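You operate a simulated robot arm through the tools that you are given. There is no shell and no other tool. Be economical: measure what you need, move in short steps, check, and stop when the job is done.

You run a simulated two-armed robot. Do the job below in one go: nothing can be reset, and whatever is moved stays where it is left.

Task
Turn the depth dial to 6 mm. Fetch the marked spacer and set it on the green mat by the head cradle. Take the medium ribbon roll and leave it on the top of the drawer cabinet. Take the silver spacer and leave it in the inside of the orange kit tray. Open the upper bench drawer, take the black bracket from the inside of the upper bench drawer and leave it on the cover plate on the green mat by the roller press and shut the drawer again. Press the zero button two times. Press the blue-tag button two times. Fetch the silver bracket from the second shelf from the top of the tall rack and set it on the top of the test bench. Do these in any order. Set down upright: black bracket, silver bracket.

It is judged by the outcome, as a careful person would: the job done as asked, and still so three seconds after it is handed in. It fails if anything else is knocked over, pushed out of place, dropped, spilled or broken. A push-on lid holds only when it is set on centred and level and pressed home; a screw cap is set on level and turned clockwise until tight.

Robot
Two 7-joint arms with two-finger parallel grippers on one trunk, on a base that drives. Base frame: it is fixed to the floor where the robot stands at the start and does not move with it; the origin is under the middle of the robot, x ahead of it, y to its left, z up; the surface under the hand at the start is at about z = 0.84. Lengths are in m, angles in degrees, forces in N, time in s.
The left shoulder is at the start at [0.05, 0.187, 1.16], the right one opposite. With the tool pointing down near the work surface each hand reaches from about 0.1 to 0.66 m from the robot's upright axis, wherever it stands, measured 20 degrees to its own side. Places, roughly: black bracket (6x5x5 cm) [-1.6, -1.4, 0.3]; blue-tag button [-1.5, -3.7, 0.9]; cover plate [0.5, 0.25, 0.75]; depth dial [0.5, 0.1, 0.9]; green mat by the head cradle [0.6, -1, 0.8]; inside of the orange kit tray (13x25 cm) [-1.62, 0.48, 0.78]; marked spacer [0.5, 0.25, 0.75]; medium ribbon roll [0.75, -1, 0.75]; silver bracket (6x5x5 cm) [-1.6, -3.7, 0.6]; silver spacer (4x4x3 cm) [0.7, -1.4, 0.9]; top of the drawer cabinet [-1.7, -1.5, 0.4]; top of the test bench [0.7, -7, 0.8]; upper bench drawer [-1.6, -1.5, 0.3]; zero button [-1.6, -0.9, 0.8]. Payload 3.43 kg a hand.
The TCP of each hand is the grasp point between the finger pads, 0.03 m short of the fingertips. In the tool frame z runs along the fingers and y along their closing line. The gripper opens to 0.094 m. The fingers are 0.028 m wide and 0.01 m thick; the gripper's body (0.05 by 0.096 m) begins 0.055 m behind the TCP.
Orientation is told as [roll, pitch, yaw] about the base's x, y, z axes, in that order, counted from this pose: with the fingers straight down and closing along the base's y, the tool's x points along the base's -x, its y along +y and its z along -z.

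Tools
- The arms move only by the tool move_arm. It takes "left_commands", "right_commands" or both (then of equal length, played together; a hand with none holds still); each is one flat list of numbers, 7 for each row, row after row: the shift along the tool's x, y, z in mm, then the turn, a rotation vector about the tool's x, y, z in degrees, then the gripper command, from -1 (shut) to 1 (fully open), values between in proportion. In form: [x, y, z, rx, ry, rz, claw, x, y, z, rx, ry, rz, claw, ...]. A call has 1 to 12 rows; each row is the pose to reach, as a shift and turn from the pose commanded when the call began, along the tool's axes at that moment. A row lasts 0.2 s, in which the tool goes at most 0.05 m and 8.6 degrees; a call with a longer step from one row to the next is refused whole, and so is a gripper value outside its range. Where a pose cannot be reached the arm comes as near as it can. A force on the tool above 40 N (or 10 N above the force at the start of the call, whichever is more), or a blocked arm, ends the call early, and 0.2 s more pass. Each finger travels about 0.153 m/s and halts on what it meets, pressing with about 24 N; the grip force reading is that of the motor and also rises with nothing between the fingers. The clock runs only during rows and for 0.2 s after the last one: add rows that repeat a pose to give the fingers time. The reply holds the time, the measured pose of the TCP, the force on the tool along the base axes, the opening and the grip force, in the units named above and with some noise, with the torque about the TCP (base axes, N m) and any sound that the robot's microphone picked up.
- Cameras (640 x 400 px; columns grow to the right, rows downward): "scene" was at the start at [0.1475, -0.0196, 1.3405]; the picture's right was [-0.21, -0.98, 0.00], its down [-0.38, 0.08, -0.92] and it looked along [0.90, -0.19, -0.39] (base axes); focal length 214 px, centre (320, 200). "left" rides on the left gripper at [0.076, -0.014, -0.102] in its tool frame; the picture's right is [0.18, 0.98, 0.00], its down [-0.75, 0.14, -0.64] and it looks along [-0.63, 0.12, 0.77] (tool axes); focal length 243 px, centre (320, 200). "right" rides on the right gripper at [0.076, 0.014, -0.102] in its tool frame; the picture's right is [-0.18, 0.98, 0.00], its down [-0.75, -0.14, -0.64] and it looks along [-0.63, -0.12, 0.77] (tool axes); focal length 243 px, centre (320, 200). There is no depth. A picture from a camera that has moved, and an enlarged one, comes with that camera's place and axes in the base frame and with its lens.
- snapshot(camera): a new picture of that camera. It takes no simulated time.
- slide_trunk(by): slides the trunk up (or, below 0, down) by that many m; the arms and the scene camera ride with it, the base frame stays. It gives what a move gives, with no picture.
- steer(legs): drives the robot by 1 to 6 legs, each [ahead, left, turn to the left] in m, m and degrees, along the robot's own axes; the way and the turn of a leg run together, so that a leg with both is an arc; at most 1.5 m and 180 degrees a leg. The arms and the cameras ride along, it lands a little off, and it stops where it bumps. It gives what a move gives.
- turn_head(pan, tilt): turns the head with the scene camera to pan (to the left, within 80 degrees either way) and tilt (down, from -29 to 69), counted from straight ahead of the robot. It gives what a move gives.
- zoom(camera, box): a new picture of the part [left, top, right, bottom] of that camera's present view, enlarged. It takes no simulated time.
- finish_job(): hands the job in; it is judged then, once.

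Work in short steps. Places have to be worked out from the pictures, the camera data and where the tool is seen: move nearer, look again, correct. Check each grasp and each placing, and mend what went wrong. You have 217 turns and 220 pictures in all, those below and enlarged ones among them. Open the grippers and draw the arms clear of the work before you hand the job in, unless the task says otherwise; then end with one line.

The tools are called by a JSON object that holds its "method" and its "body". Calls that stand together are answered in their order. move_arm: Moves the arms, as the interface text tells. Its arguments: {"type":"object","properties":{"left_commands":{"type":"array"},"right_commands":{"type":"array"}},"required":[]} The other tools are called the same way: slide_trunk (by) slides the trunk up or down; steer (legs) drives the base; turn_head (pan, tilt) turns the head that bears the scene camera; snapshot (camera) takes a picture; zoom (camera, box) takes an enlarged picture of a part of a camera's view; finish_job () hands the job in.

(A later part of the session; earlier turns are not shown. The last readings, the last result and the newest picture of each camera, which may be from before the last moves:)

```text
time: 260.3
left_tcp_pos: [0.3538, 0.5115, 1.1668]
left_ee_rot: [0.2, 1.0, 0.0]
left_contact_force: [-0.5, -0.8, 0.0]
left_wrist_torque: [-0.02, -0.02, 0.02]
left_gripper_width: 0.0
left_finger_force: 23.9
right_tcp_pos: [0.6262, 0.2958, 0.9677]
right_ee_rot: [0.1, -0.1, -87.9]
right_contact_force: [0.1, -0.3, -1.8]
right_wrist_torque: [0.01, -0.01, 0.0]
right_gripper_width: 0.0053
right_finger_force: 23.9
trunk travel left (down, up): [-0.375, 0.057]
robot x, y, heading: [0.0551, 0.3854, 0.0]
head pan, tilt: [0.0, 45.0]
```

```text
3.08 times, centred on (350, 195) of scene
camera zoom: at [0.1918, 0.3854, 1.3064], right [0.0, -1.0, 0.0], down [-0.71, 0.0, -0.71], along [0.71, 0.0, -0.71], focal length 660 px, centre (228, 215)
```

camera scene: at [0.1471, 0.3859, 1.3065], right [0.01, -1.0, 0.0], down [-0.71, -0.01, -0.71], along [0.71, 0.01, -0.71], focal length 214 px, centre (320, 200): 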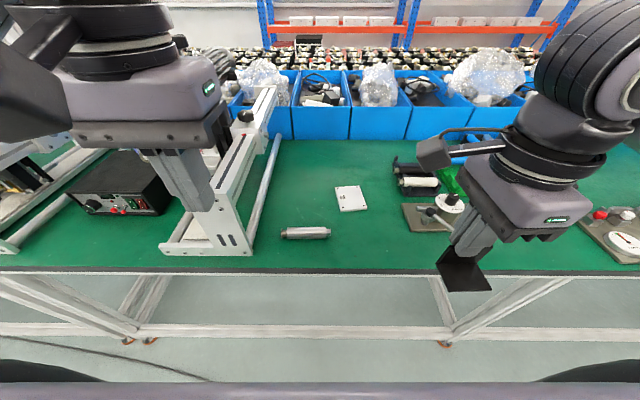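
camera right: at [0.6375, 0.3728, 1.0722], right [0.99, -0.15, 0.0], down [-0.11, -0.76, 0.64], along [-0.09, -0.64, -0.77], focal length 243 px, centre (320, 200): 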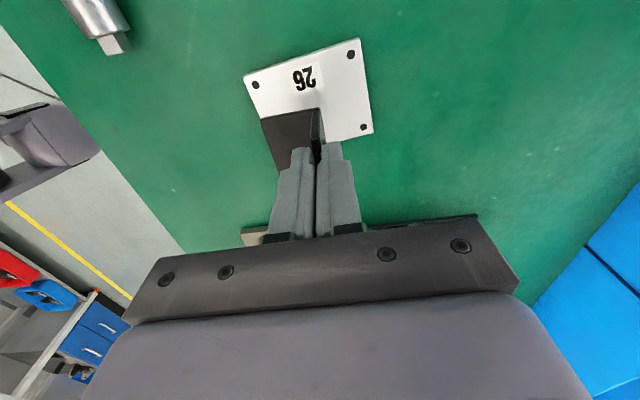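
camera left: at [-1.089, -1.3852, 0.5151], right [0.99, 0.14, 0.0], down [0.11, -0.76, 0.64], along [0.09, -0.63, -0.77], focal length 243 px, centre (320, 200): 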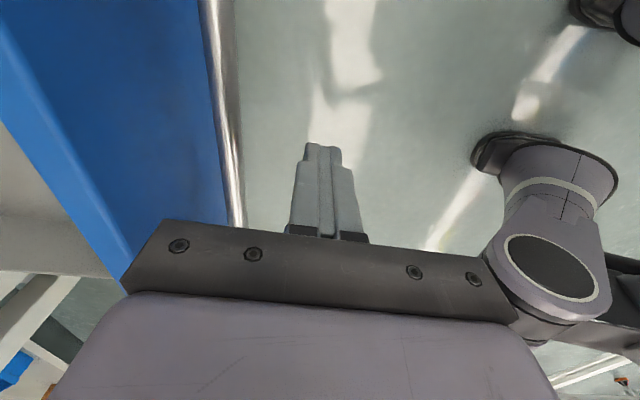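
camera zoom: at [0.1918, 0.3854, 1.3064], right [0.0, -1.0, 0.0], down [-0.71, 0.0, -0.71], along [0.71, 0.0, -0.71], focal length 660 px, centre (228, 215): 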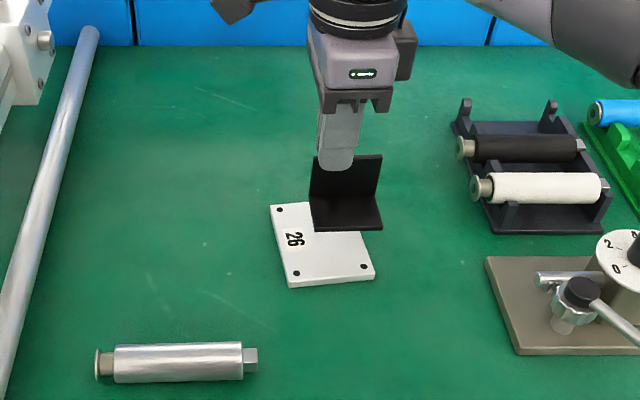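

Plate centre confirmed at (0.617, 0.298). I'll shift +13 mm in x and lower to just above it.

{"method": "move_arm", "body": {"right_commands": [1, 13, 25, 0, 0, 0, -1, 1, 13, 50, 0, 0, 0, -1, 1, 13, 65, 0, 0, 0, -1]}}

{"method": "snapshot", "body": {"camera": "right"}}

{"method": "zoom", "body": {"camera": "scene", "box": [300, 150, 400, 240]}}

```text
time: 261.1
left_tcp_pos: [0.3516, 0.5115, 1.1673]
left_ee_rot: [0.1, 0.8, 0.0]
left_contact_force: [-0.7, -0.3, -0.7]
left_wrist_torque: [0.0, -0.02, 0.02]
left_gripper_width: 0.0
left_finger_force: 24.1
right_tcp_pos: [0.6407, 0.2977, 0.9041]
right_ee_rot: [0.3, 0.0, -87.9]
right_contact_force: [-3.9, 1.5, 19.5]
right_wrist_torque: [-0.1, 0.33, -0.03]
right_gripper_width: 0.0055
right_finger_force: 23.9
trunk travel left (down, up): [-0.375, 0.057]
robot x, y, heading: [0.0517, 0.3846, -0.0]
head pan, tilt: [0.0, 45.0]
```

```text
74 pictures are left
camera right: at [0.6506, 0.3751, 1.0094], right [0.99, -0.15, 0.0], down [-0.12, -0.76, 0.64], along [-0.09, -0.63, -0.77], focal length 243 px, centre (320, 200)
```

right: 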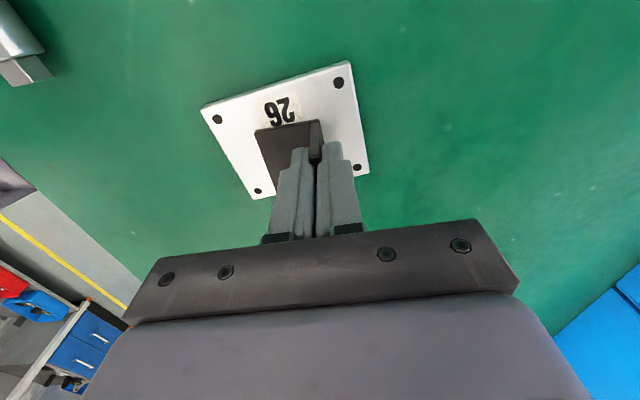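

```text
4.44 times, centred on (350, 195) of scene
camera zoom: at [0.1894, 0.3851, 1.3071], right [0.0, -1.0, 0.0], down [-0.71, 0.0, -0.71], along [0.71, 0.0, -0.71], focal length 953 px, centre (187, 222)
```

zoom: 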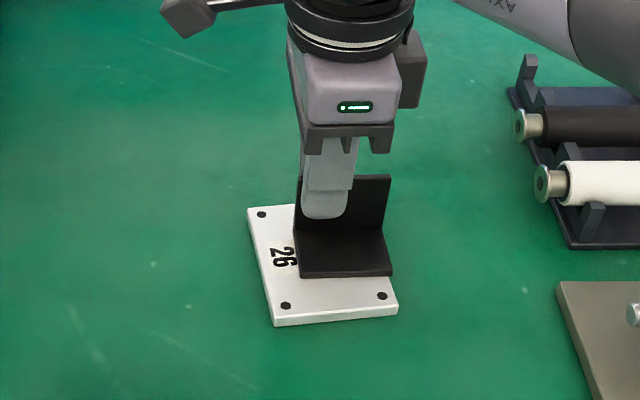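

It rests at 19 N but sits slightly toward the right/far edge. I'll lift 6 mm, shift +9 mm in y and -8 mm in x, and lower again.

{"method": "move_arm", "body": {"right_commands": [0, 0, -6, 0, 0, 0, -1, 5, -4, -6, 0, 0, 0, -1, 9, -8, -6, 0, 0, 0, -1, 9, -8, -3, 0, 0, 0, -1, 9, -8, -1, 0, 0, 0, -1]}}

{"method": "zoom", "body": {"camera": "scene", "box": [300, 150, 400, 240]}}

```text
time: 262.3
left_tcp_pos: [0.3505, 0.5107, 1.167]
left_ee_rot: [0.2, 0.8, -0.1]
left_contact_force: [0.3, -0.2, -0.8]
left_wrist_torque: [-0.01, 0.05, -0.01]
left_gripper_width: 0.0
left_finger_force: 23.6
right_tcp_pos: [0.6321, 0.3049, 0.9048]
right_ee_rot: [0.2, 0.1, -88.1]
right_contact_force: [-1.7, -2.5, 9.3]
right_wrist_torque: [-0.08, 0.22, 0.06]
right_gripper_width: 0.0052
right_finger_force: 23.8
trunk travel left (down, up): [-0.375, 0.057]
robot x, y, heading: [0.0528, 0.3826, -0.3]
head pan, tilt: [0.0, 45.0]
```

```text
4.44 times, centred on (350, 195) of scene
camera zoom: at [0.1902, 0.3845, 1.3068], right [0.0, -1.0, 0.0], down [-0.71, 0.0, -0.71], along [0.71, 0.0, -0.71], focal length 953 px, centre (187, 222)
```

zoom: 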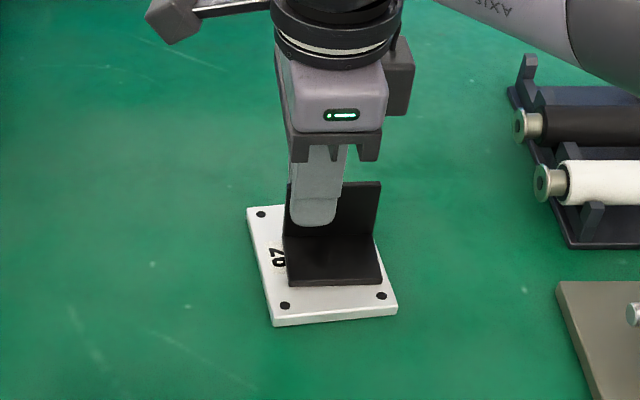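

Well within the cover plate and in contact. I'll release and rise straight up.

{"method": "move_arm", "body": {"right_commands": [0, 0, 0, 0, 0, 0, -0.7, 0, 0, 0, 0, 0, 0, -0.5, 0, 0, 0, 0, 0, 0, -0.3, 0, 0, -30, 0, 0, 0, -0.3, 0, 0, -70, 0, 0, 0, -0.3, 0, 0, -110, 0, 0, 0, -0.3]}}

{"method": "zoom", "body": {"camera": "scene", "box": [300, 150, 400, 240]}}

{"method": "snapshot", "body": {"camera": "right"}}

```text
time: 263.7
left_tcp_pos: [0.3535, 0.5116, 1.1671]
left_ee_rot: [0.2, 0.8, 0.0]
left_contact_force: [0.1, -0.8, -0.5]
left_wrist_torque: [0.04, 0.03, 0.01]
left_gripper_width: 0.0
left_finger_force: 23.7
right_tcp_pos: [0.637, 0.3074, 1.0143]
right_ee_rot: [-0.1, 0.0, -88.1]
right_contact_force: [-0.2, 0.3, 0.1]
right_wrist_torque: [-0.01, -0.02, -0.04]
right_gripper_width: 0.0328
right_finger_force: 0.0
trunk travel left (down, up): [-0.375, 0.057]
robot x, y, heading: [0.0546, 0.386, -0.1]
head pan, tilt: [0.0, 45.0]
```

```text
4.44 times, centred on (350, 195) of scene
camera zoom: at [0.191, 0.3849, 1.3065], right [0.0, -1.0, 0.0], down [-0.71, 0.0, -0.71], along [0.71, 0.0, -0.71], focal length 953 px, centre (187, 222)
```

zoom: 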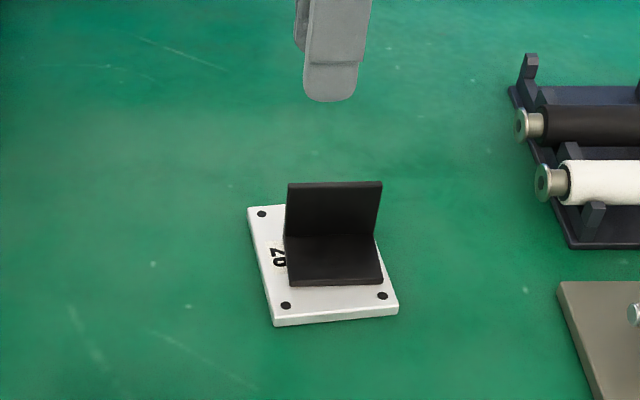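

```text
70 pictures are left
camera right: at [0.6473, 0.3854, 1.117], right [0.99, -0.15, 0.0], down [-0.12, -0.76, 0.64], along [-0.1, -0.63, -0.77], focal length 243 px, centre (320, 200)
```

right: 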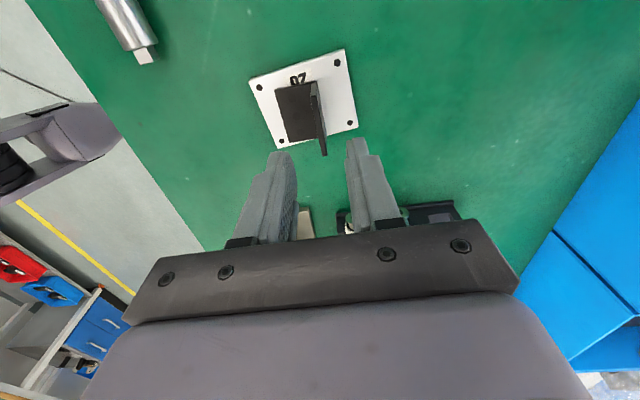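

The bracket stands upright on the cover plate. I'll retract the right arm with the wrist straight, back off, and drive down the aisle toward the rack.

{"method": "move_arm", "body": {"right_commands": [-2, -20, -15, 0, 0, -8, -1, -4, -45, -30, 0, 0, -16, -1, -8, -72, -45, 0, 0, -24, -1, -12, -100, -60, 0, 0, -32, -1, -16, -128, -75, 0, 0, -40, -1, -20, -156, -85, 0, 0, -48, -1, -28, -184, -95, 0, 0, -56, -1, -36, -212, -100, 0, 0, -64, -1, -44, -240, -105, 0, 0, -72, -1, -52, -265, -110, 0, 0, -80, -1, -60, -285, -110, 0, 0, -88, -1]}}

{"method": "steer", "body": {"legs": [[-0.5, 0, 0], [0, -1.35, 0], [0, -1.35, 0], [0, -1.35, 0]]}}

{"method": "steer", "body": {"legs": [[0, 0, 90], [0, 0, 90]]}}

{"method": "turn_head", "body": {"pan": 0, "tilt": 20}}

{"method": "snapshot", "body": {"camera": "scene"}}

```text
time: 266.1
left_tcp_pos: [0.3534, 0.5112, 1.1669]
left_ee_rot: [0.2, 0.9, 0.0]
left_contact_force: [-0.4, -0.3, -0.4]
left_wrist_torque: [0.03, 0.0, -0.03]
left_gripper_width: 0.0001
left_finger_force: 24.0
right_tcp_pos: [0.349, 0.2359, 1.122]
right_ee_rot: [0.0, 0.0, 0.1]
right_contact_force: [0.2, 0.2, -0.8]
right_wrist_torque: [-0.01, 0.0, -0.01]
right_gripper_width: 0.0
right_finger_force: 24.3
trunk travel left (down, up): [-0.375, 0.057]
robot x, y, heading: [0.0544, 0.3851, -0.2]
head pan, tilt: [0.0, 45.0]
```

```text
time: 304.7
left_tcp_pos: [-0.0739, -3.5994, 1.1671]
left_ee_rot: [0.1, 1.0, 1.9]
left_contact_force: [0.0, 0.0, 0.5]
left_wrist_torque: [0.0, 0.01, -0.03]
left_gripper_width: 0.0002
left_finger_force: 24.3
right_tcp_pos: [-0.0664, -3.8753, 1.1201]
right_ee_rot: [0.0, -0.1, 1.9]
right_contact_force: [-0.4, 0.3, -0.2]
right_wrist_torque: [0.01, 0.01, 0.03]
right_gripper_width: 0.0002
right_finger_force: 23.7
trunk travel left (down, up): [-0.375, 0.057]
robot x, y, heading: [-0.3689, -3.7368, 2.0]
head pan, tilt: [0.0, 45.0]
```

```text
time: 312.7
left_tcp_pos: [-0.6637, -3.8702, 1.1668]
left_ee_rot: [0.3, 1.0, -178.3]
left_contact_force: [-0.4, -0.9, -1.1]
left_wrist_torque: [0.02, 0.02, 0.01]
left_gripper_width: 0.0
left_finger_force: 24.1
right_tcp_pos: [-0.6706, -3.5962, 1.121]
right_ee_rot: [0.1, 0.0, -178.2]
right_contact_force: [-0.7, -0.4, -0.6]
right_wrist_torque: [0.02, -0.02, 0.0]
right_gripper_width: 0.0003
right_finger_force: 23.9
trunk travel left (down, up): [-0.375, 0.057]
robot x, y, heading: [-0.3724, -3.7324, -178.2]
head pan, tilt: [0.0, 45.0]
```

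```text
time: 313.6
left_tcp_pos: [-0.6641, -3.8717, 1.1673]
left_ee_rot: [0.2, 1.0, -178.3]
left_contact_force: [0.4, 0.5, -0.2]
left_wrist_torque: [0.0, -0.02, -0.03]
left_gripper_width: 0.0001
left_finger_force: 24.3
right_tcp_pos: [-0.6694, -3.5961, 1.1212]
right_ee_rot: [0.0, -0.1, -178.3]
right_contact_force: [-0.1, 0.6, 0.8]
right_wrist_torque: [-0.01, 0.02, -0.03]
right_gripper_width: 0.0002
right_finger_force: 23.6
trunk travel left (down, up): [-0.375, 0.057]
robot x, y, heading: [-0.3668, -3.7406, -178.1]
head pan, tilt: [0.0, 20.0]
```

```text
69 pictures are left
camera scene: at [-0.5216, -3.7408, 1.3451], right [-0.03, 1.0, 0.0], down [0.34, 0.01, -0.94], along [-0.94, -0.03, -0.34], focal length 214 px, centre (320, 200)
```

scene: 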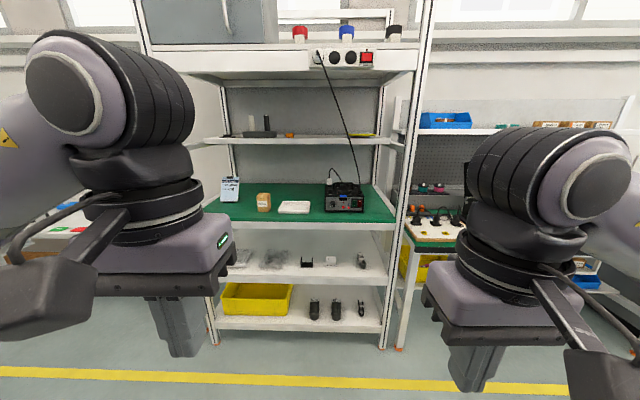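

I'll zoom on the rack for the details.

{"method": "zoom", "body": {"camera": "scene", "box": [200, 160, 410, 340]}}

{"method": "zoom", "body": {"camera": "scene", "box": [200, 10, 430, 160]}}

```text
2.22 times, centred on (305, 250) of scene
camera zoom: at [-0.5216, -3.7408, 1.3451], right [-0.03, 1.0, 0.0], down [0.34, 0.01, -0.94], along [-0.94, -0.03, -0.34], focal length 477 px, centre (353, 89)
```

zoom: 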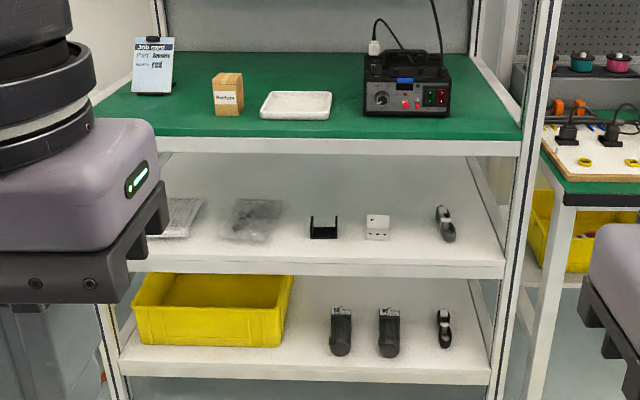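

```text
2.67 times, centred on (315, 85) of scene
camera zoom: at [-0.5216, -3.7408, 1.3451], right [-0.03, 1.0, 0.0], down [0.34, 0.01, -0.94], along [-0.94, -0.03, -0.34], focal length 572 px, centre (333, 507)
```

zoom: 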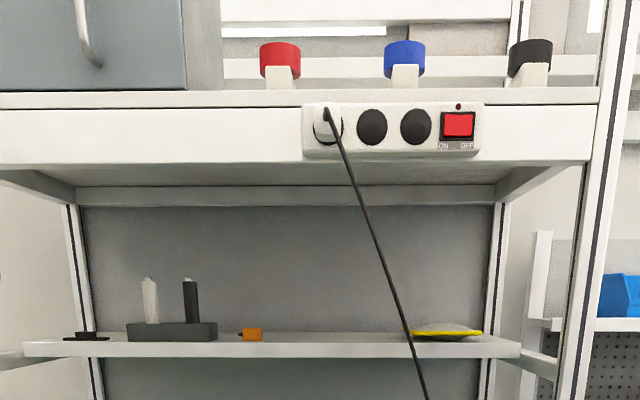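

The silver L-bracket is on the shelf below the green one, at about (-1.6, -3.715, 0.56). The device with the blue tag stands on the green shelf. I'll drive closer.

{"method": "steer", "body": {"legs": [[0.35, 0, -1.9]]}}

{"method": "snapshot", "body": {"camera": "scene"}}

{"method": "zoom", "body": {"camera": "scene", "box": [300, 170, 390, 250]}}

```text
time: 315.9
left_tcp_pos: [-1.0238, -3.8626, 1.1676]
left_ee_rot: [0.2, 1.0, 179.5]
left_contact_force: [0.3, 0.7, -0.4]
left_wrist_torque: [0.02, 0.01, -0.02]
left_gripper_width: 0.0001
left_finger_force: 24.0
right_tcp_pos: [-1.0186, -3.5886, 1.121]
right_ee_rot: [0.1, -0.1, 179.4]
right_contact_force: [0.2, 0.1, 0.8]
right_wrist_torque: [0.02, -0.01, -0.05]
right_gripper_width: 0.0
right_finger_force: 24.0
trunk travel left (down, up): [-0.375, 0.057]
robot x, y, heading: [-0.7279, -3.7424, 179.3]
head pan, tilt: [0.0, 20.0]
```

```text
66 pictures are left
camera scene: at [-0.8766, -3.7385, 1.3451], right [0.01, 1.0, 0.0], down [0.34, 0.0, -0.94], along [-0.94, 0.01, -0.34], focal length 214 px, centre (320, 200)
```

scene: 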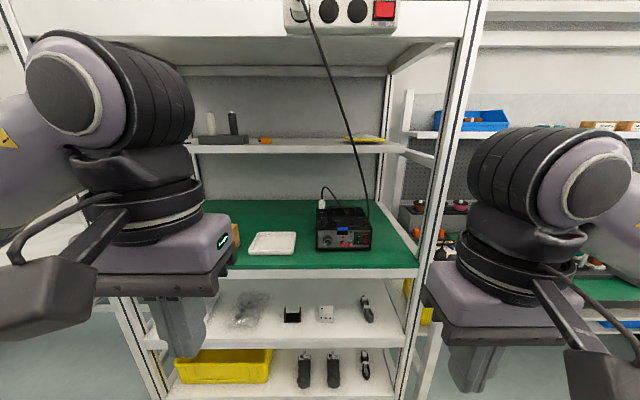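

```text
5.00 times, centred on (345, 210) of scene
camera zoom: at [-0.8766, -3.7385, 1.3451], right [0.01, 1.0, 0.0], down [0.34, 0.0, -0.94], along [-0.94, 0.01, -0.34], focal length 1072 px, centre (195, 150)
```

zoom: 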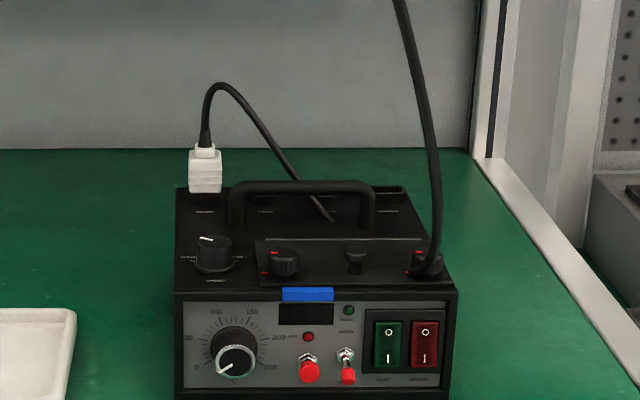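

{"method": "zoom", "body": {"camera": "scene", "box": [330, 222, 376, 256]}}

```text
11.76 times, centred on (353, 239) of scene
camera zoom: at [-0.8766, -3.7385, 1.3451], right [0.01, 1.0, 0.0], down [0.34, 0.0, -0.94], along [-0.94, 0.01, -0.34], focal length 2523 px, centre (-68, -259)
```

zoom: 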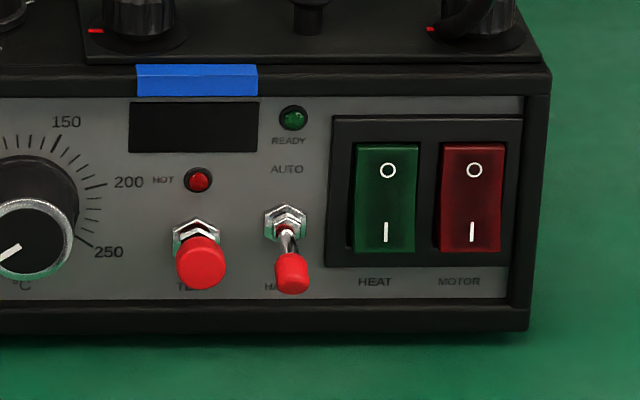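

The blue-tag button is the red push button under the blue tape, at about (-1.52, -3.652, 0.948), pressed horizontally. I'll pitch the right hand 72° forward at that height.

{"method": "move_arm", "body": {"right_commands": [-8, 3, 18, 0, -8, 0, -1, -16, 6, 36, 0, -16, 0, -1, -24, 9, 54, 0, -24, 0, -1, -32, 12, 72, 0, -32, 0, -1, -40, 15, 90, 0, -40, 0, -1, -48, 18, 108, 0, -48, 0, -1, -56, 21, 126, 0, -56, 0, -1, -64, 24, 144, 0, -64, 0, -1, -72, 27, 158, 0, -72, 0, -1]}}

{"method": "steer", "body": {"legs": [[0.2, 0, 0.5]]}}

{"method": "snapshot", "body": {"camera": "scene"}}

{"method": "snapshot", "body": {"camera": "right"}}

```text
time: 317.9
left_tcp_pos: [-1.0243, -3.8629, 1.1672]
left_ee_rot: [0.1, 0.9, 179.5]
left_contact_force: [0.6, -0.3, 0.3]
left_wrist_torque: [0.04, 0.0, 0.0]
left_gripper_width: 0.0001
left_finger_force: 24.3
right_tcp_pos: [-1.0905, -3.6164, 0.9627]
right_ee_rot: [-0.1, -72.1, 179.7]
right_contact_force: [-0.5, 0.6, -0.8]
right_wrist_torque: [0.04, 0.0, 0.02]
right_gripper_width: 0.0
right_finger_force: 24.1
right hand out of reach, approached as far as the arm can: row 5, 6, 7, 8
trunk travel left (down, up): [-0.375, 0.057]
robot x, y, heading: [-0.7251, -3.7414, 179.7]
head pan, tilt: [0.0, 20.0]
```

```text
time: 319.5
left_tcp_pos: [-1.2262, -3.8623, 1.1676]
left_ee_rot: [0.2, 1.1, 179.6]
left_contact_force: [-0.4, -0.2, -0.1]
left_wrist_torque: [-0.02, -0.01, -0.02]
left_gripper_width: 0.0001
left_finger_force: 24.0
right_tcp_pos: [-1.2935, -3.6164, 0.9622]
right_ee_rot: [0.0, -72.1, 179.7]
right_contact_force: [-0.6, -0.2, 0.1]
right_wrist_torque: [0.0, -0.01, -0.04]
right_gripper_width: 0.0
right_finger_force: 24.1
trunk travel left (down, up): [-0.375, 0.057]
robot x, y, heading: [-0.9257, -3.7378, 179.6]
head pan, tilt: [0.0, 20.0]
```

```text
63 pictures are left
camera scene: at [-1.0797, -3.7374, 1.3451], right [0.01, 1.0, 0.0], down [0.34, 0.0, -0.94], along [-0.94, 0.01, -0.34], focal length 214 px, centre (320, 200)
```

scene: 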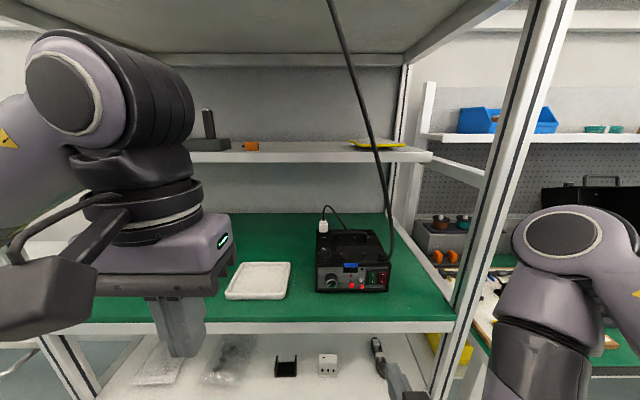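

```text
62 pictures are left
camera right: at [-1.1732, -3.6302, 0.9234], right [-0.06, -0.98, 0.17], down [0.38, 0.14, 0.92], along [-0.92, 0.12, 0.36], focal length 243 px, centre (320, 200)
```

right: 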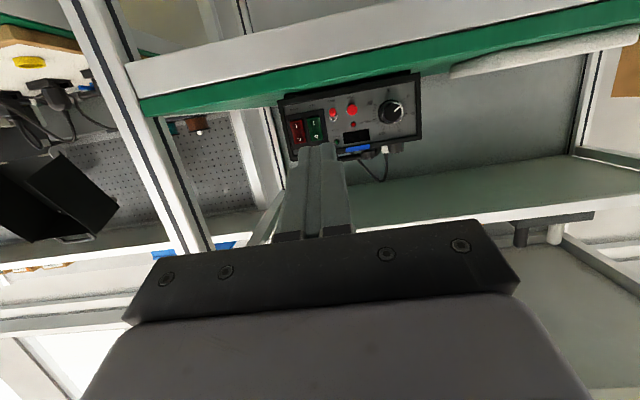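

{"method": "zoom", "body": {"camera": "scene", "box": [310, 255, 400, 300]}}

{"method": "zoom", "body": {"camera": "right", "box": [280, 70, 430, 170]}}

```text
7.11 times, centred on (355, 278) of scene
camera zoom: at [-1.0797, -3.7374, 1.3451], right [0.01, 1.0, 0.0], down [0.34, 0.0, -0.94], along [-0.94, 0.01, -0.34], focal length 1525 px, centre (71, -351)
```

zoom: 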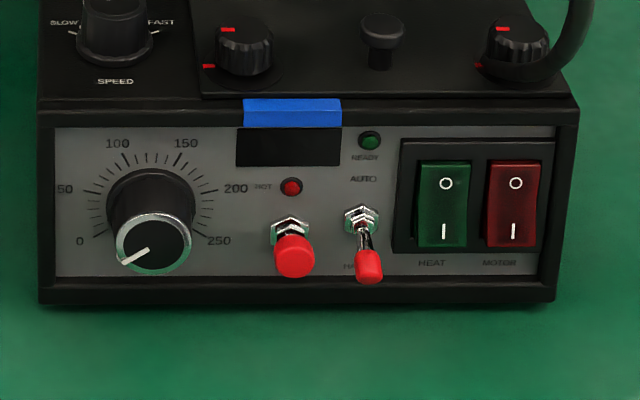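

```text
4.00 times, centred on (355, 120) of right
camera zoom: at [-1.1732, -3.6302, 0.9234], right [-0.06, -0.98, 0.17], down [0.38, 0.14, 0.92], along [-0.92, 0.12, 0.36], focal length 970 px, centre (180, 520)
```

zoom: 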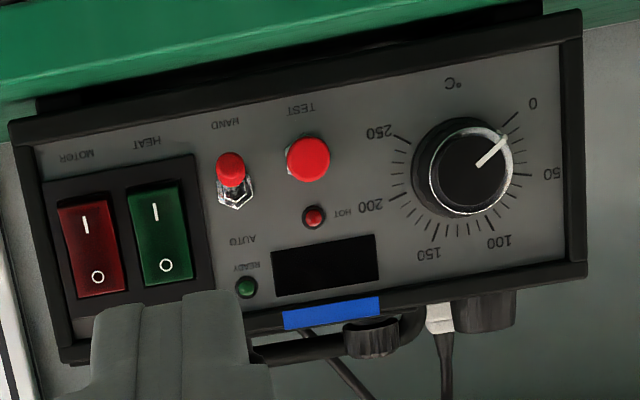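

The button refines to (-1.537, -3.650, 0.937). I'll move the closed fingertips to hover 4 cm in front of it.

{"method": "move_arm", "body": {"right_commands": [-9, 8, 41, 0, 0, 0, -1, -18, 17, 82, 0, 0, 0, -1, -27, 26, 123, 0, 0, 0, -1, -36, 34, 163, 0, 0, 0, -1]}}

{"method": "zoom", "body": {"camera": "scene", "box": [300, 220, 420, 320]}}

{"method": "snapshot", "body": {"camera": "right"}}

```text
time: 320.5
left_tcp_pos: [-1.226, -3.862, 1.1669]
left_ee_rot: [0.1, 1.0, 179.7]
left_contact_force: [-0.5, -0.2, 0.2]
left_wrist_torque: [0.01, 0.02, 0.04]
left_gripper_width: 0.0
left_finger_force: 24.3
right_tcp_pos: [-1.46, -3.6495, 0.947]
right_ee_rot: [-0.1, -71.9, 179.8]
right_contact_force: [-0.1, 0.5, 0.7]
right_wrist_torque: [-0.02, 0.0, 0.02]
right_gripper_width: 0.0002
right_finger_force: 24.3
trunk travel left (down, up): [-0.375, 0.057]
robot x, y, heading: [-0.9272, -3.7353, 179.6]
head pan, tilt: [0.0, 20.0]
```

```text
4.00 times, centred on (360, 270) of scene
camera zoom: at [-1.0793, -3.7374, 1.3451], right [0.01, 1.0, 0.0], down [0.34, 0.0, -0.94], along [-0.94, 0.01, -0.34], focal length 858 px, centre (160, -80)
```

zoom: 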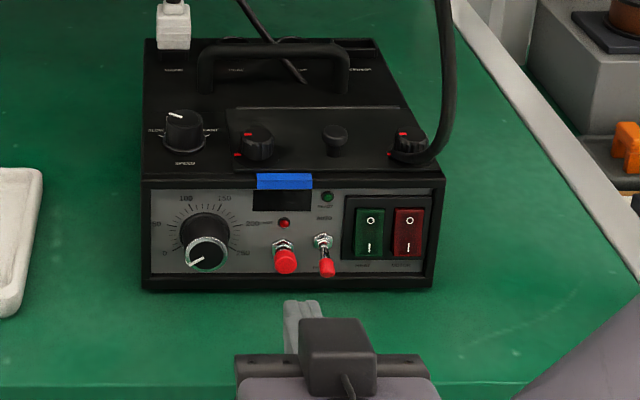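

```text
58 pictures are left
camera right: at [-1.3389, -3.663, 0.9074], right [-0.06, -0.98, 0.17], down [0.38, 0.14, 0.92], along [-0.92, 0.12, 0.36], focal length 243 px, centre (320, 200)
```

right: 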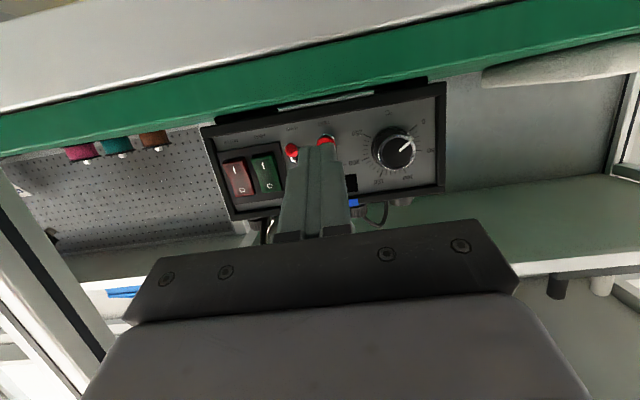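

Aligned in y and z. I'll approach in -x and press in small steps.

{"method": "move_arm", "body": {"right_commands": [-6, 0, 19, 0, 0, 0, -1, -11, 0, 33, 0, 0, 0, -1, -13, 0, 40, 0, 0, 0, -1, -14, 0, 43, 0, 0, 0, -1, -14.5, 0, 45, 0, 0, 0, -1, -15, 0, 47, 0, 0, 0, -1]}}

{"method": "zoom", "body": {"camera": "scene", "box": [310, 240, 400, 300]}}

```text
time: 321.9
left_tcp_pos: [-1.2239, -3.8627, 1.1673]
left_ee_rot: [0.2, 0.8, 179.7]
left_contact_force: [-0.5, -0.3, 0.0]
left_wrist_torque: [0.01, 0.03, 0.03]
left_gripper_width: 0.0
left_finger_force: 24.2
right_tcp_pos: [-1.5084, -3.6504, 0.9456]
right_ee_rot: [0.0, -72.0, 179.7]
right_contact_force: [12.8, 2.6, 0.6]
right_wrist_torque: [0.0, -0.05, -0.04]
right_gripper_width: 0.0
right_finger_force: 24.3
trunk travel left (down, up): [-0.375, 0.057]
robot x, y, heading: [-0.9251, -3.7386, 179.6]
head pan, tilt: [0.0, 20.0]
heard: click
```

```text
6.67 times, centred on (355, 270) of scene
camera zoom: at [-1.0773, -3.7371, 1.3454], right [0.01, 1.0, 0.0], down [0.34, 0.0, -0.94], along [-0.94, 0.01, -0.34], focal length 1430 px, centre (87, -267)
```

zoom: 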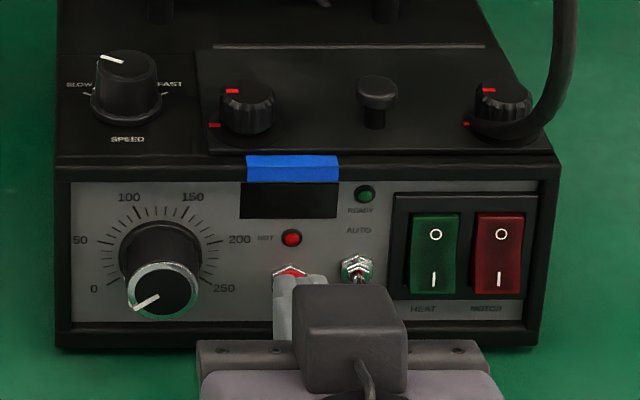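

A click was heard. I'll back off fully and press a second time.

{"method": "move_arm", "body": {"right_commands": [4, 0, -12, 0, 0, 0, -1, 6, 0, -19, 0, 0, 0, -1, 6, 0, -19, 0, 0, 0, -1]}}

{"method": "move_arm", "body": {"right_commands": [-3, 0, 10, 0, 0, 0, -1, -4.5, 0, 14, 0, 0, 0, -1, -5.5, 0, 17, 0, 0, 0, -1, -6, 0, 19, 0, 0, 0, -1]}}

```text
time: 322.7
left_tcp_pos: [-1.2259, -3.8616, 1.1677]
left_ee_rot: [0.3, 0.9, 179.6]
left_contact_force: [0.3, -0.5, 0.2]
left_wrist_torque: [-0.03, 0.0, -0.01]
left_gripper_width: 0.0001
left_finger_force: 23.6
right_tcp_pos: [-1.4906, -3.6516, 0.9467]
right_ee_rot: [0.0, -72.1, 179.6]
right_contact_force: [0.5, 0.2, 0.4]
right_wrist_torque: [0.03, -0.05, 0.0]
right_gripper_width: 0.0001
right_finger_force: 24.1
trunk travel left (down, up): [-0.375, 0.057]
robot x, y, heading: [-0.9263, -3.7391, 179.5]
head pan, tilt: [0.0, 20.0]
```

```text
time: 323.7
left_tcp_pos: [-1.2244, -3.8599, 1.1669]
left_ee_rot: [0.3, 0.9, 179.7]
left_contact_force: [0.0, 0.0, -0.2]
left_wrist_torque: [-0.01, 0.02, 0.02]
left_gripper_width: 0.0002
left_finger_force: 24.0
right_tcp_pos: [-1.508, -3.6497, 0.9461]
right_ee_rot: [0.1, -71.8, 179.8]
right_contact_force: [12.7, 0.8, 1.3]
right_wrist_torque: [0.01, 0.01, -0.01]
right_gripper_width: 0.0
right_finger_force: 23.9
trunk travel left (down, up): [-0.375, 0.057]
robot x, y, heading: [-0.9279, -3.7377, 179.4]
head pan, tilt: [0.0, 20.0]
heard: click
```

Second click. Now I'll withdraw, back up, lower the trunk and look at the silver bracket.

{"method": "move_arm", "body": {"right_commands": [14, 0, -43, 0, 0, 0, -1, 28, 0, -86, 0, 0, 0, -1, 42, 0, -130, 0, 0, 0, -1, 56, 0, -174, 0, 0, 0, -1, 70, 0, -215, 0, 0, 0, -1]}}

{"method": "steer", "body": {"legs": [[-0.3, 0, 0.4]]}}

{"method": "slide_trunk", "body": {"by": -0.33}}

{"method": "snapshot", "body": {"camera": "scene"}}

```text
time: 324.9
left_tcp_pos: [-1.2262, -3.8629, 1.1679]
left_ee_rot: [0.1, 0.9, 179.7]
left_contact_force: [-0.4, -0.5, -0.1]
left_wrist_torque: [0.01, 0.02, -0.01]
left_gripper_width: 0.0
left_finger_force: 23.7
right_tcp_pos: [-1.2827, -3.6477, 0.951]
right_ee_rot: [0.0, -72.5, 179.2]
right_contact_force: [0.4, 0.4, -1.4]
right_wrist_torque: [0.02, 0.03, -0.01]
right_gripper_width: 0.0
right_finger_force: 24.4
trunk travel left (down, up): [-0.375, 0.057]
robot x, y, heading: [-0.9252, -3.7397, 179.5]
head pan, tilt: [0.0, 20.0]
```

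```text
time: 326.9
left_tcp_pos: [-0.9223, -3.8661, 1.1671]
left_ee_rot: [0.2, 0.9, -179.5]
left_contact_force: [0.0, -0.7, 0.1]
left_wrist_torque: [0.01, 0.01, -0.01]
left_gripper_width: 0.0001
left_finger_force: 23.9
right_tcp_pos: [-0.9832, -3.6547, 0.9504]
right_ee_rot: [0.3, -72.4, 179.9]
right_contact_force: [0.8, -0.4, -0.3]
right_wrist_torque: [-0.01, 0.0, -0.02]
right_gripper_width: 0.0
right_finger_force: 23.7
trunk travel left (down, up): [-0.375, 0.057]
robot x, y, heading: [-0.6247, -3.7393, -179.6]
head pan, tilt: [0.0, 20.0]
```

```text
time: 330.2
left_tcp_pos: [-0.9244, -3.865, 0.8366]
left_ee_rot: [0.2, 0.9, -179.6]
left_contact_force: [0.5, -1.0, 0.3]
left_wrist_torque: [-0.02, -0.03, 0.0]
left_gripper_width: 0.0001
left_finger_force: 24.0
right_tcp_pos: [-0.983, -3.6546, 0.6196]
right_ee_rot: [0.4, -72.4, 179.8]
right_contact_force: [-0.2, 0.2, 0.2]
right_wrist_torque: [0.0, 0.03, -0.02]
right_gripper_width: 0.0
right_finger_force: 24.6
trunk travel left (down, up): [-0.045, 0.387]
robot x, y, heading: [-0.6256, -3.7383, -179.5]
head pan, tilt: [0.0, 20.0]
```

```text
56 pictures are left
camera scene: at [-0.7787, -3.7393, 1.0152], right [-0.01, 1.0, 0.0], down [0.34, 0.0, -0.94], along [-0.94, -0.01, -0.34], focal length 214 px, centre (320, 200)
```

scene: 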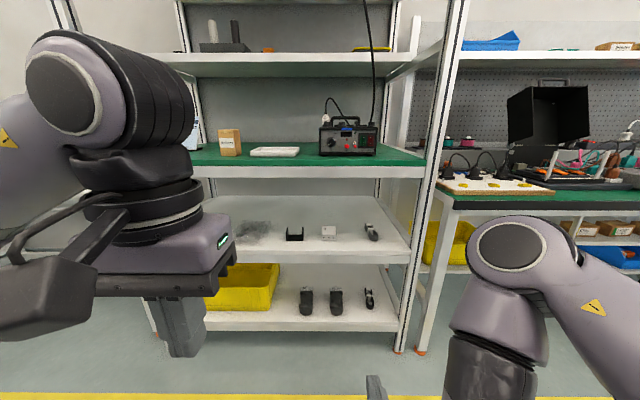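

{"method": "zoom", "body": {"camera": "scene", "box": [270, 200, 400, 270]}}

{"method": "zoom", "body": {"camera": "right", "box": [200, 0, 500, 200]}}

```text
4.92 times, centred on (335, 235) of scene
camera zoom: at [-0.7787, -3.7393, 1.0152], right [-0.01, 1.0, 0.0], down [0.34, 0.0, -0.94], along [-0.94, -0.01, -0.34], focal length 1056 px, centre (246, 28)
```

zoom: 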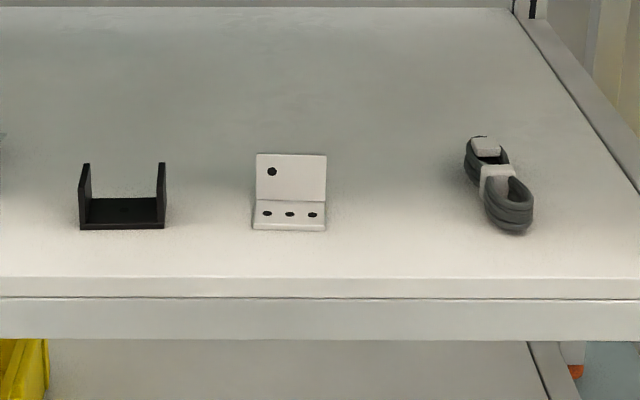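

```text
2.00 times, centred on (350, 100) of right
camera zoom: at [-0.8629, -3.6673, 0.5805], right [-0.06, -0.98, 0.18], down [0.38, 0.14, 0.91], along [-0.92, 0.12, 0.37], focal length 485 px, centre (260, 400)
```

zoom: 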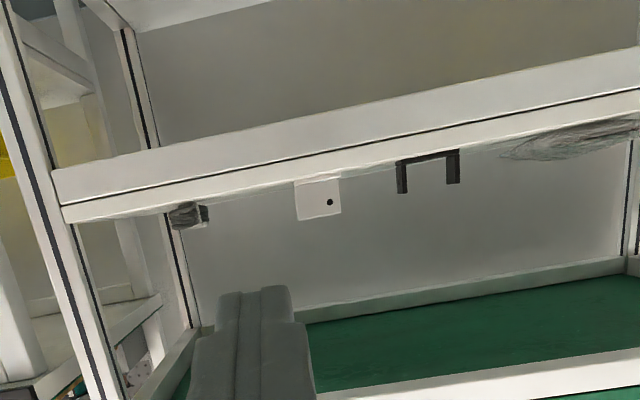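

The bracket: plate top (-1.58, -3.708, 0.613), shelf z≈0.562, shelf front edge x≈-1.446. I'll set the right hand to a 45° pitch, open, and aligned in y, then drive up to the rack.

{"method": "move_arm", "body": {"right_commands": [-7, 13, -2, 0, 7, 0, 0, -14, 26, -4, 0, 14, 0, 0.4, -21, 39, -6, 0, 21, 0, 0.7, -28, 53, -9, 0, 27.4, 0, 0.7]}}

{"method": "steer", "body": {"legs": [[0.33, 0, -0.5]]}}

{"method": "snapshot", "body": {"camera": "right"}}

{"method": "snapshot", "body": {"camera": "scene"}}

```text
time: 331.2
left_tcp_pos: [-0.9239, -3.8663, 0.8371]
left_ee_rot: [0.2, 0.9, -179.6]
left_contact_force: [0.0, -0.1, -0.6]
left_wrist_torque: [0.03, -0.02, 0.02]
left_gripper_width: 0.0
left_finger_force: 23.8
right_tcp_pos: [-0.9836, -3.7085, 0.6497]
right_ee_rot: [0.0, -44.9, -179.9]
right_contact_force: [-0.1, 0.3, -0.7]
right_wrist_torque: [-0.05, -0.04, 0.02]
right_gripper_width: 0.0799
right_finger_force: 0.2
trunk travel left (down, up): [-0.045, 0.387]
robot x, y, heading: [-0.6258, -3.7405, -179.7]
head pan, tilt: [0.0, 20.0]
```

```text
time: 333.4
left_tcp_pos: [-1.2541, -3.8641, 0.8363]
left_ee_rot: [0.3, 0.9, -180.1]
left_contact_force: [-0.8, -0.3, 1.3]
left_wrist_torque: [0.0, 0.02, 0.0]
left_gripper_width: 0.0
left_finger_force: 23.5
right_tcp_pos: [-1.3125, -3.7062, 0.6482]
right_ee_rot: [0.2, -45.0, 179.6]
right_contact_force: [0.4, 0.7, 0.6]
right_wrist_torque: [0.0, -0.01, -0.04]
right_gripper_width: 0.0799
right_finger_force: 0.1
trunk travel left (down, up): [-0.045, 0.387]
robot x, y, heading: [-0.9549, -3.7359, 180.0]
head pan, tilt: [0.0, 20.0]
```

```text
53 pictures are left
camera right: at [-1.1862, -3.7199, 0.6695], right [-0.14, -0.98, 0.13], down [-0.08, 0.14, 0.99], along [-0.99, 0.12, -0.1], focal length 243 px, centre (320, 200)
```

right: 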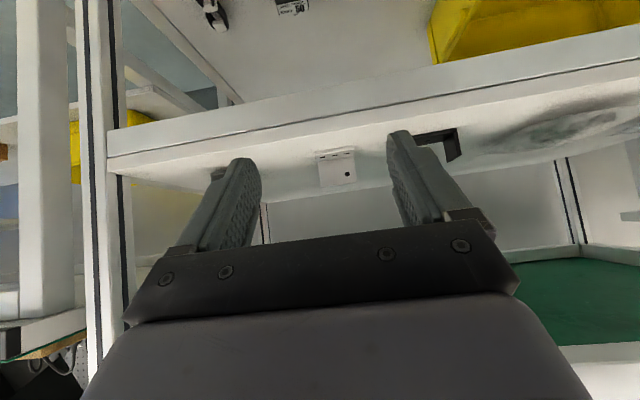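

```text
52 pictures are left
camera scene: at [-1.1069, -3.7394, 1.0152], right [0.0, 1.0, 0.0], down [0.34, 0.0, -0.94], along [-0.94, 0.0, -0.34], focal length 214 px, centre (320, 200)
```

scene: 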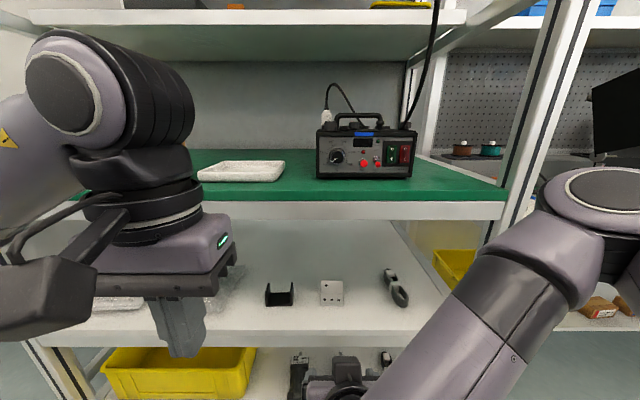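

Aligned (bracket y = -3.706). I'll drive 10 cm more, then check.

{"method": "steer", "body": {"legs": [[0.1, 0, 0]]}}

{"method": "move_arm", "body": {"right_commands": [-20, 0, 35, 0, 0, 0, 0.7, -40, 0, 70, 0, 0, 0, 0.7, -60, 0, 105, 0, 0, 0, 0.7]}}

{"method": "snapshot", "body": {"camera": "right"}}

```text
time: 334.5
left_tcp_pos: [-1.3543, -3.8651, 0.8376]
left_ee_rot: [0.1, 1.1, -180.1]
left_contact_force: [0.0, 0.9, 0.1]
left_wrist_torque: [0.01, 0.06, 0.01]
left_gripper_width: 0.0
left_finger_force: 23.6
right_tcp_pos: [-1.4122, -3.7049, 0.6484]
right_ee_rot: [0.1, -45.0, 179.5]
right_contact_force: [0.4, 0.1, 0.3]
right_wrist_torque: [0.01, -0.02, 0.01]
right_gripper_width: 0.0796
right_finger_force: 0.2
trunk travel left (down, up): [-0.045, 0.387]
robot x, y, heading: [-1.0545, -3.7388, 179.8]
head pan, tilt: [0.0, 20.0]
```

```text
time: 335.3
left_tcp_pos: [-1.3539, -3.8634, 0.8375]
left_ee_rot: [0.2, 0.9, -180.0]
left_contact_force: [-1.0, -0.6, 0.3]
left_wrist_torque: [0.03, -0.01, -0.03]
left_gripper_width: 0.0002
left_finger_force: 24.4
right_tcp_pos: [-1.5316, -3.7062, 0.6158]
right_ee_rot: [0.1, -45.0, 179.7]
right_contact_force: [0.2, -0.8, 0.4]
right_wrist_torque: [0.05, 0.01, 0.01]
right_gripper_width: 0.0799
right_finger_force: 0.0
trunk travel left (down, up): [-0.045, 0.387]
robot x, y, heading: [-1.0556, -3.7374, 180.1]
head pan, tilt: [0.0, 20.0]
```

```text
51 pictures are left
camera right: at [-1.4075, -3.7201, 0.6369], right [-0.14, -0.98, 0.13], down [-0.08, 0.14, 0.99], along [-0.99, 0.12, -0.1], focal length 243 px, centre (320, 200)
```

right: 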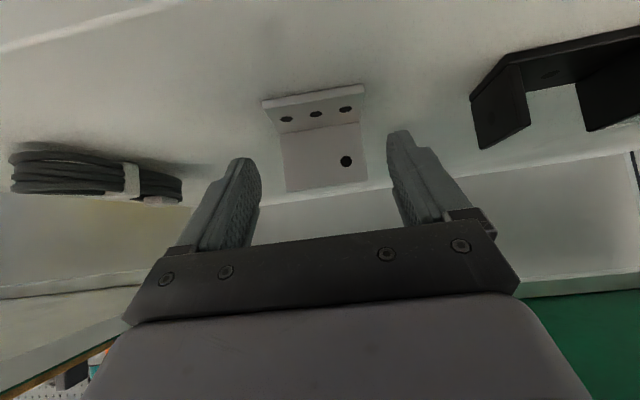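

Well centred. I'll advance the final bit and close across the bracket's width.

{"method": "move_arm", "body": {"right_commands": [-7, 0, 20, 0, 0, 0, 0.7, -14, 0, 39, 0, 0, 0, 0.7, -14, 0, 39, 0, 0, 0, 0, -14, 0, 39, 0, 0, 0, -1, -14, 0, 39, 0, 0, 0, -1]}}

{"method": "snapshot", "body": {"camera": "right"}}

```text
time: 336.5
left_tcp_pos: [-1.3545, -3.8651, 0.8373]
left_ee_rot: [0.2, 0.9, -180.0]
left_contact_force: [-0.2, -0.6, -0.9]
left_wrist_torque: [0.01, 0.0, 0.0]
left_gripper_width: 0.0
left_finger_force: 23.5
right_tcp_pos: [-1.5701, -3.7091, 0.6004]
right_ee_rot: [0.1, -44.9, 179.6]
right_contact_force: [0.3, -0.3, 1.0]
right_wrist_torque: [-0.09, -0.07, 0.01]
right_gripper_width: 0.0633
right_finger_force: 23.5
trunk travel left (down, up): [-0.045, 0.387]
robot x, y, heading: [-1.0557, -3.7368, 180.0]
head pan, tilt: [0.0, 20.0]
```

```text
50 pictures are left
camera right: at [-1.443, -3.722, 0.6202], right [-0.14, -0.98, 0.13], down [-0.08, 0.14, 0.99], along [-0.99, 0.12, -0.1], focal length 243 px, centre (320, 200)
```

right: 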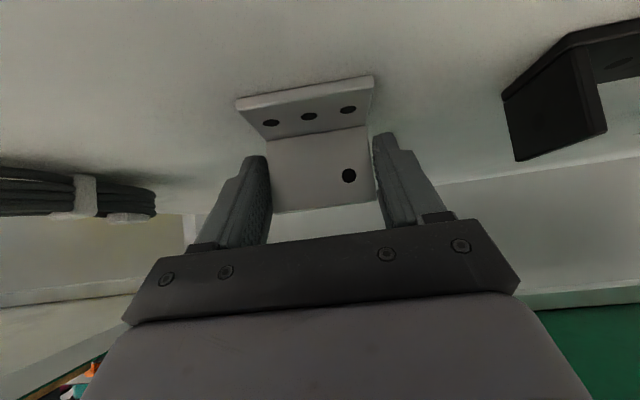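

Gripped at 63 mm. I'll lift a little and check it stays square.

{"method": "move_arm", "body": {"right_commands": [-7, 0, -7, 0, 0, 0, -1, -18, 0, -18, 0, 0, 0, -1, -30, 0, -30, 0, 0, 0, -1]}}

{"method": "snapshot", "body": {"camera": "right"}}

```text
time: 337.3
left_tcp_pos: [-1.3544, -3.8646, 0.8371]
left_ee_rot: [0.1, 0.9, -180.0]
left_contact_force: [0.0, 0.4, -0.1]
left_wrist_torque: [0.02, 0.02, 0.0]
left_gripper_width: 0.0001
left_finger_force: 24.4
right_tcp_pos: [-1.5662, -3.7059, 0.6425]
right_ee_rot: [0.1, -45.1, 179.7]
right_contact_force: [-0.5, 0.2, -0.4]
right_wrist_torque: [-0.02, 0.06, 0.0]
right_gripper_width: 0.0613
right_finger_force: 23.8
trunk travel left (down, up): [-0.045, 0.387]
robot x, y, heading: [-1.0541, -3.7377, 180.0]
head pan, tilt: [0.0, 20.0]
```

```text
49 pictures are left
camera right: at [-1.441, -3.7214, 0.6632], right [-0.13, -0.98, 0.13], down [-0.08, 0.14, 0.99], along [-0.99, 0.12, -0.1], focal length 243 px, centre (320, 200)
```

right: 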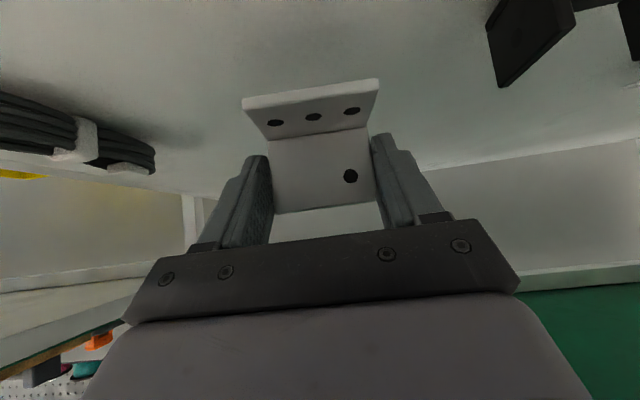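

Held firmly and level. I'll lower slightly for rail clearance, pull straight back out, and drive away.

{"method": "move_arm", "body": {"right_commands": [10, 0, 10, 0, 0, 0, -1, 40, 0, -20, 0, 0, 0, -1, 70, 0, -50, 0, 0, 0, -1, 100, 0, -80, 0, 0, 0, -1]}}

{"method": "steer", "body": {"legs": [[-0.6, 0, 0]]}}

{"method": "slide_trunk", "body": {"by": 0.33}}

{"method": "snapshot", "body": {"camera": "right"}}

{"method": "turn_head", "body": {"pan": 80, "tilt": 20}}

{"method": "snapshot", "body": {"camera": "scene"}}

```text
time: 338.3
left_tcp_pos: [-1.355, -3.8653, 0.838]
left_ee_rot: [0.2, 0.9, -180.0]
left_contact_force: [-0.2, 0.1, 0.8]
left_wrist_torque: [0.0, 0.03, 0.02]
left_gripper_width: 0.0
left_finger_force: 24.1
right_tcp_pos: [-1.4408, -3.7072, 0.6255]
right_ee_rot: [0.1, -45.0, 179.6]
right_contact_force: [-0.3, -0.2, -1.9]
right_wrist_torque: [-0.02, 0.0, 0.02]
right_gripper_width: 0.0615
right_finger_force: 23.5
trunk travel left (down, up): [-0.045, 0.387]
robot x, y, heading: [-1.0594, -3.7395, 180.1]
head pan, tilt: [0.0, 20.0]
```

```text
time: 341.7
left_tcp_pos: [-0.7639, -3.8659, 0.837]
left_ee_rot: [0.1, 1.0, 179.4]
left_contact_force: [0.2, 0.2, 0.7]
left_wrist_torque: [-0.01, 0.0, -0.01]
left_gripper_width: 0.0001
left_finger_force: 23.6
right_tcp_pos: [-0.8486, -3.7059, 0.6243]
right_ee_rot: [0.2, -44.9, 179.1]
right_contact_force: [-0.6, -0.8, -1.0]
right_wrist_torque: [0.06, 0.01, 0.01]
right_gripper_width: 0.0614
right_finger_force: 24.1
trunk travel left (down, up): [-0.045, 0.387]
robot x, y, heading: [-0.4612, -3.7428, 179.5]
head pan, tilt: [0.0, 20.0]
```

```text
time: 344.9
left_tcp_pos: [-0.7644, -3.8653, 1.1663]
left_ee_rot: [0.2, 0.9, 179.5]
left_contact_force: [-0.1, 0.1, -0.1]
left_wrist_torque: [0.0, -0.01, -0.01]
left_gripper_width: 0.0001
left_finger_force: 24.0
right_tcp_pos: [-0.8483, -3.7068, 0.9542]
right_ee_rot: [0.1, -44.9, 179.0]
right_contact_force: [-1.0, -0.5, -1.1]
right_wrist_torque: [-0.02, 0.02, -0.03]
right_gripper_width: 0.0611
right_finger_force: 23.8
trunk travel left (down, up): [-0.375, 0.057]
robot x, y, heading: [-0.4648, -3.7419, 179.4]
head pan, tilt: [0.0, 20.0]
```

```text
48 pictures are left
camera right: at [-0.7225, -3.7222, 0.9757], right [-0.14, -0.98, 0.13], down [-0.08, 0.14, 0.99], along [-0.99, 0.13, -0.1], focal length 243 px, centre (320, 200)
```

right: 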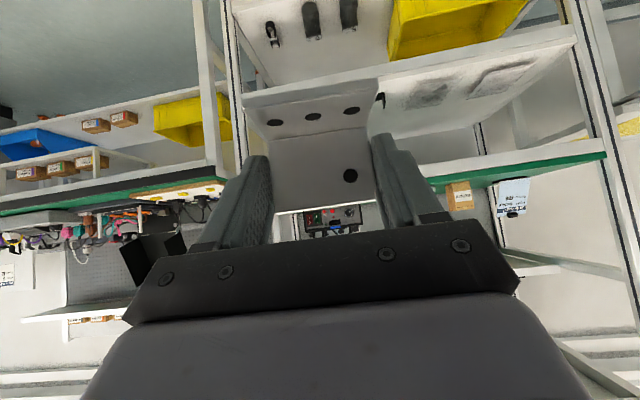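

```text
time: 346.4
left_tcp_pos: [-0.7647, -3.8643, 1.1669]
left_ee_rot: [0.2, 1.0, 179.5]
left_contact_force: [-0.3, 0.2, -0.1]
left_wrist_torque: [-0.01, 0.03, 0.04]
left_gripper_width: 0.0
left_finger_force: 23.9
right_tcp_pos: [-0.8482, -3.7072, 0.9554]
right_ee_rot: [0.0, -44.9, 179.2]
right_contact_force: [-0.2, 0.4, -0.9]
right_wrist_torque: [-0.02, -0.05, 0.02]
right_gripper_width: 0.0613
right_finger_force: 24.3
trunk travel left (down, up): [-0.375, 0.057]
robot x, y, heading: [-0.4635, -3.7381, 179.6]
head pan, tilt: [80.0, 20.0]
```

```text
47 pictures are left
camera scene: at [-0.5404, -3.8331, 1.3452], right [-0.98, 0.18, 0.0], down [0.06, 0.34, -0.94], along [-0.17, -0.92, -0.34], focal length 214 px, centre (320, 200)
```

scene: 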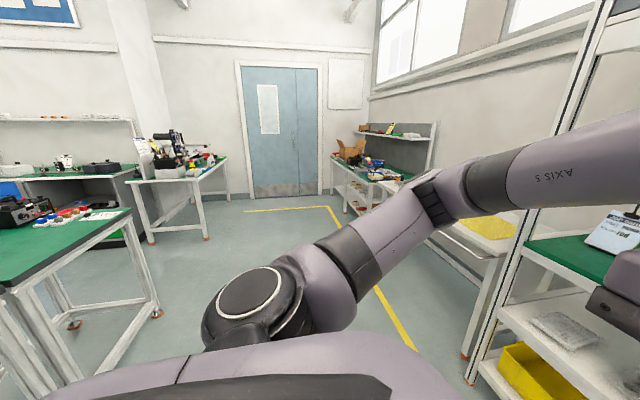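

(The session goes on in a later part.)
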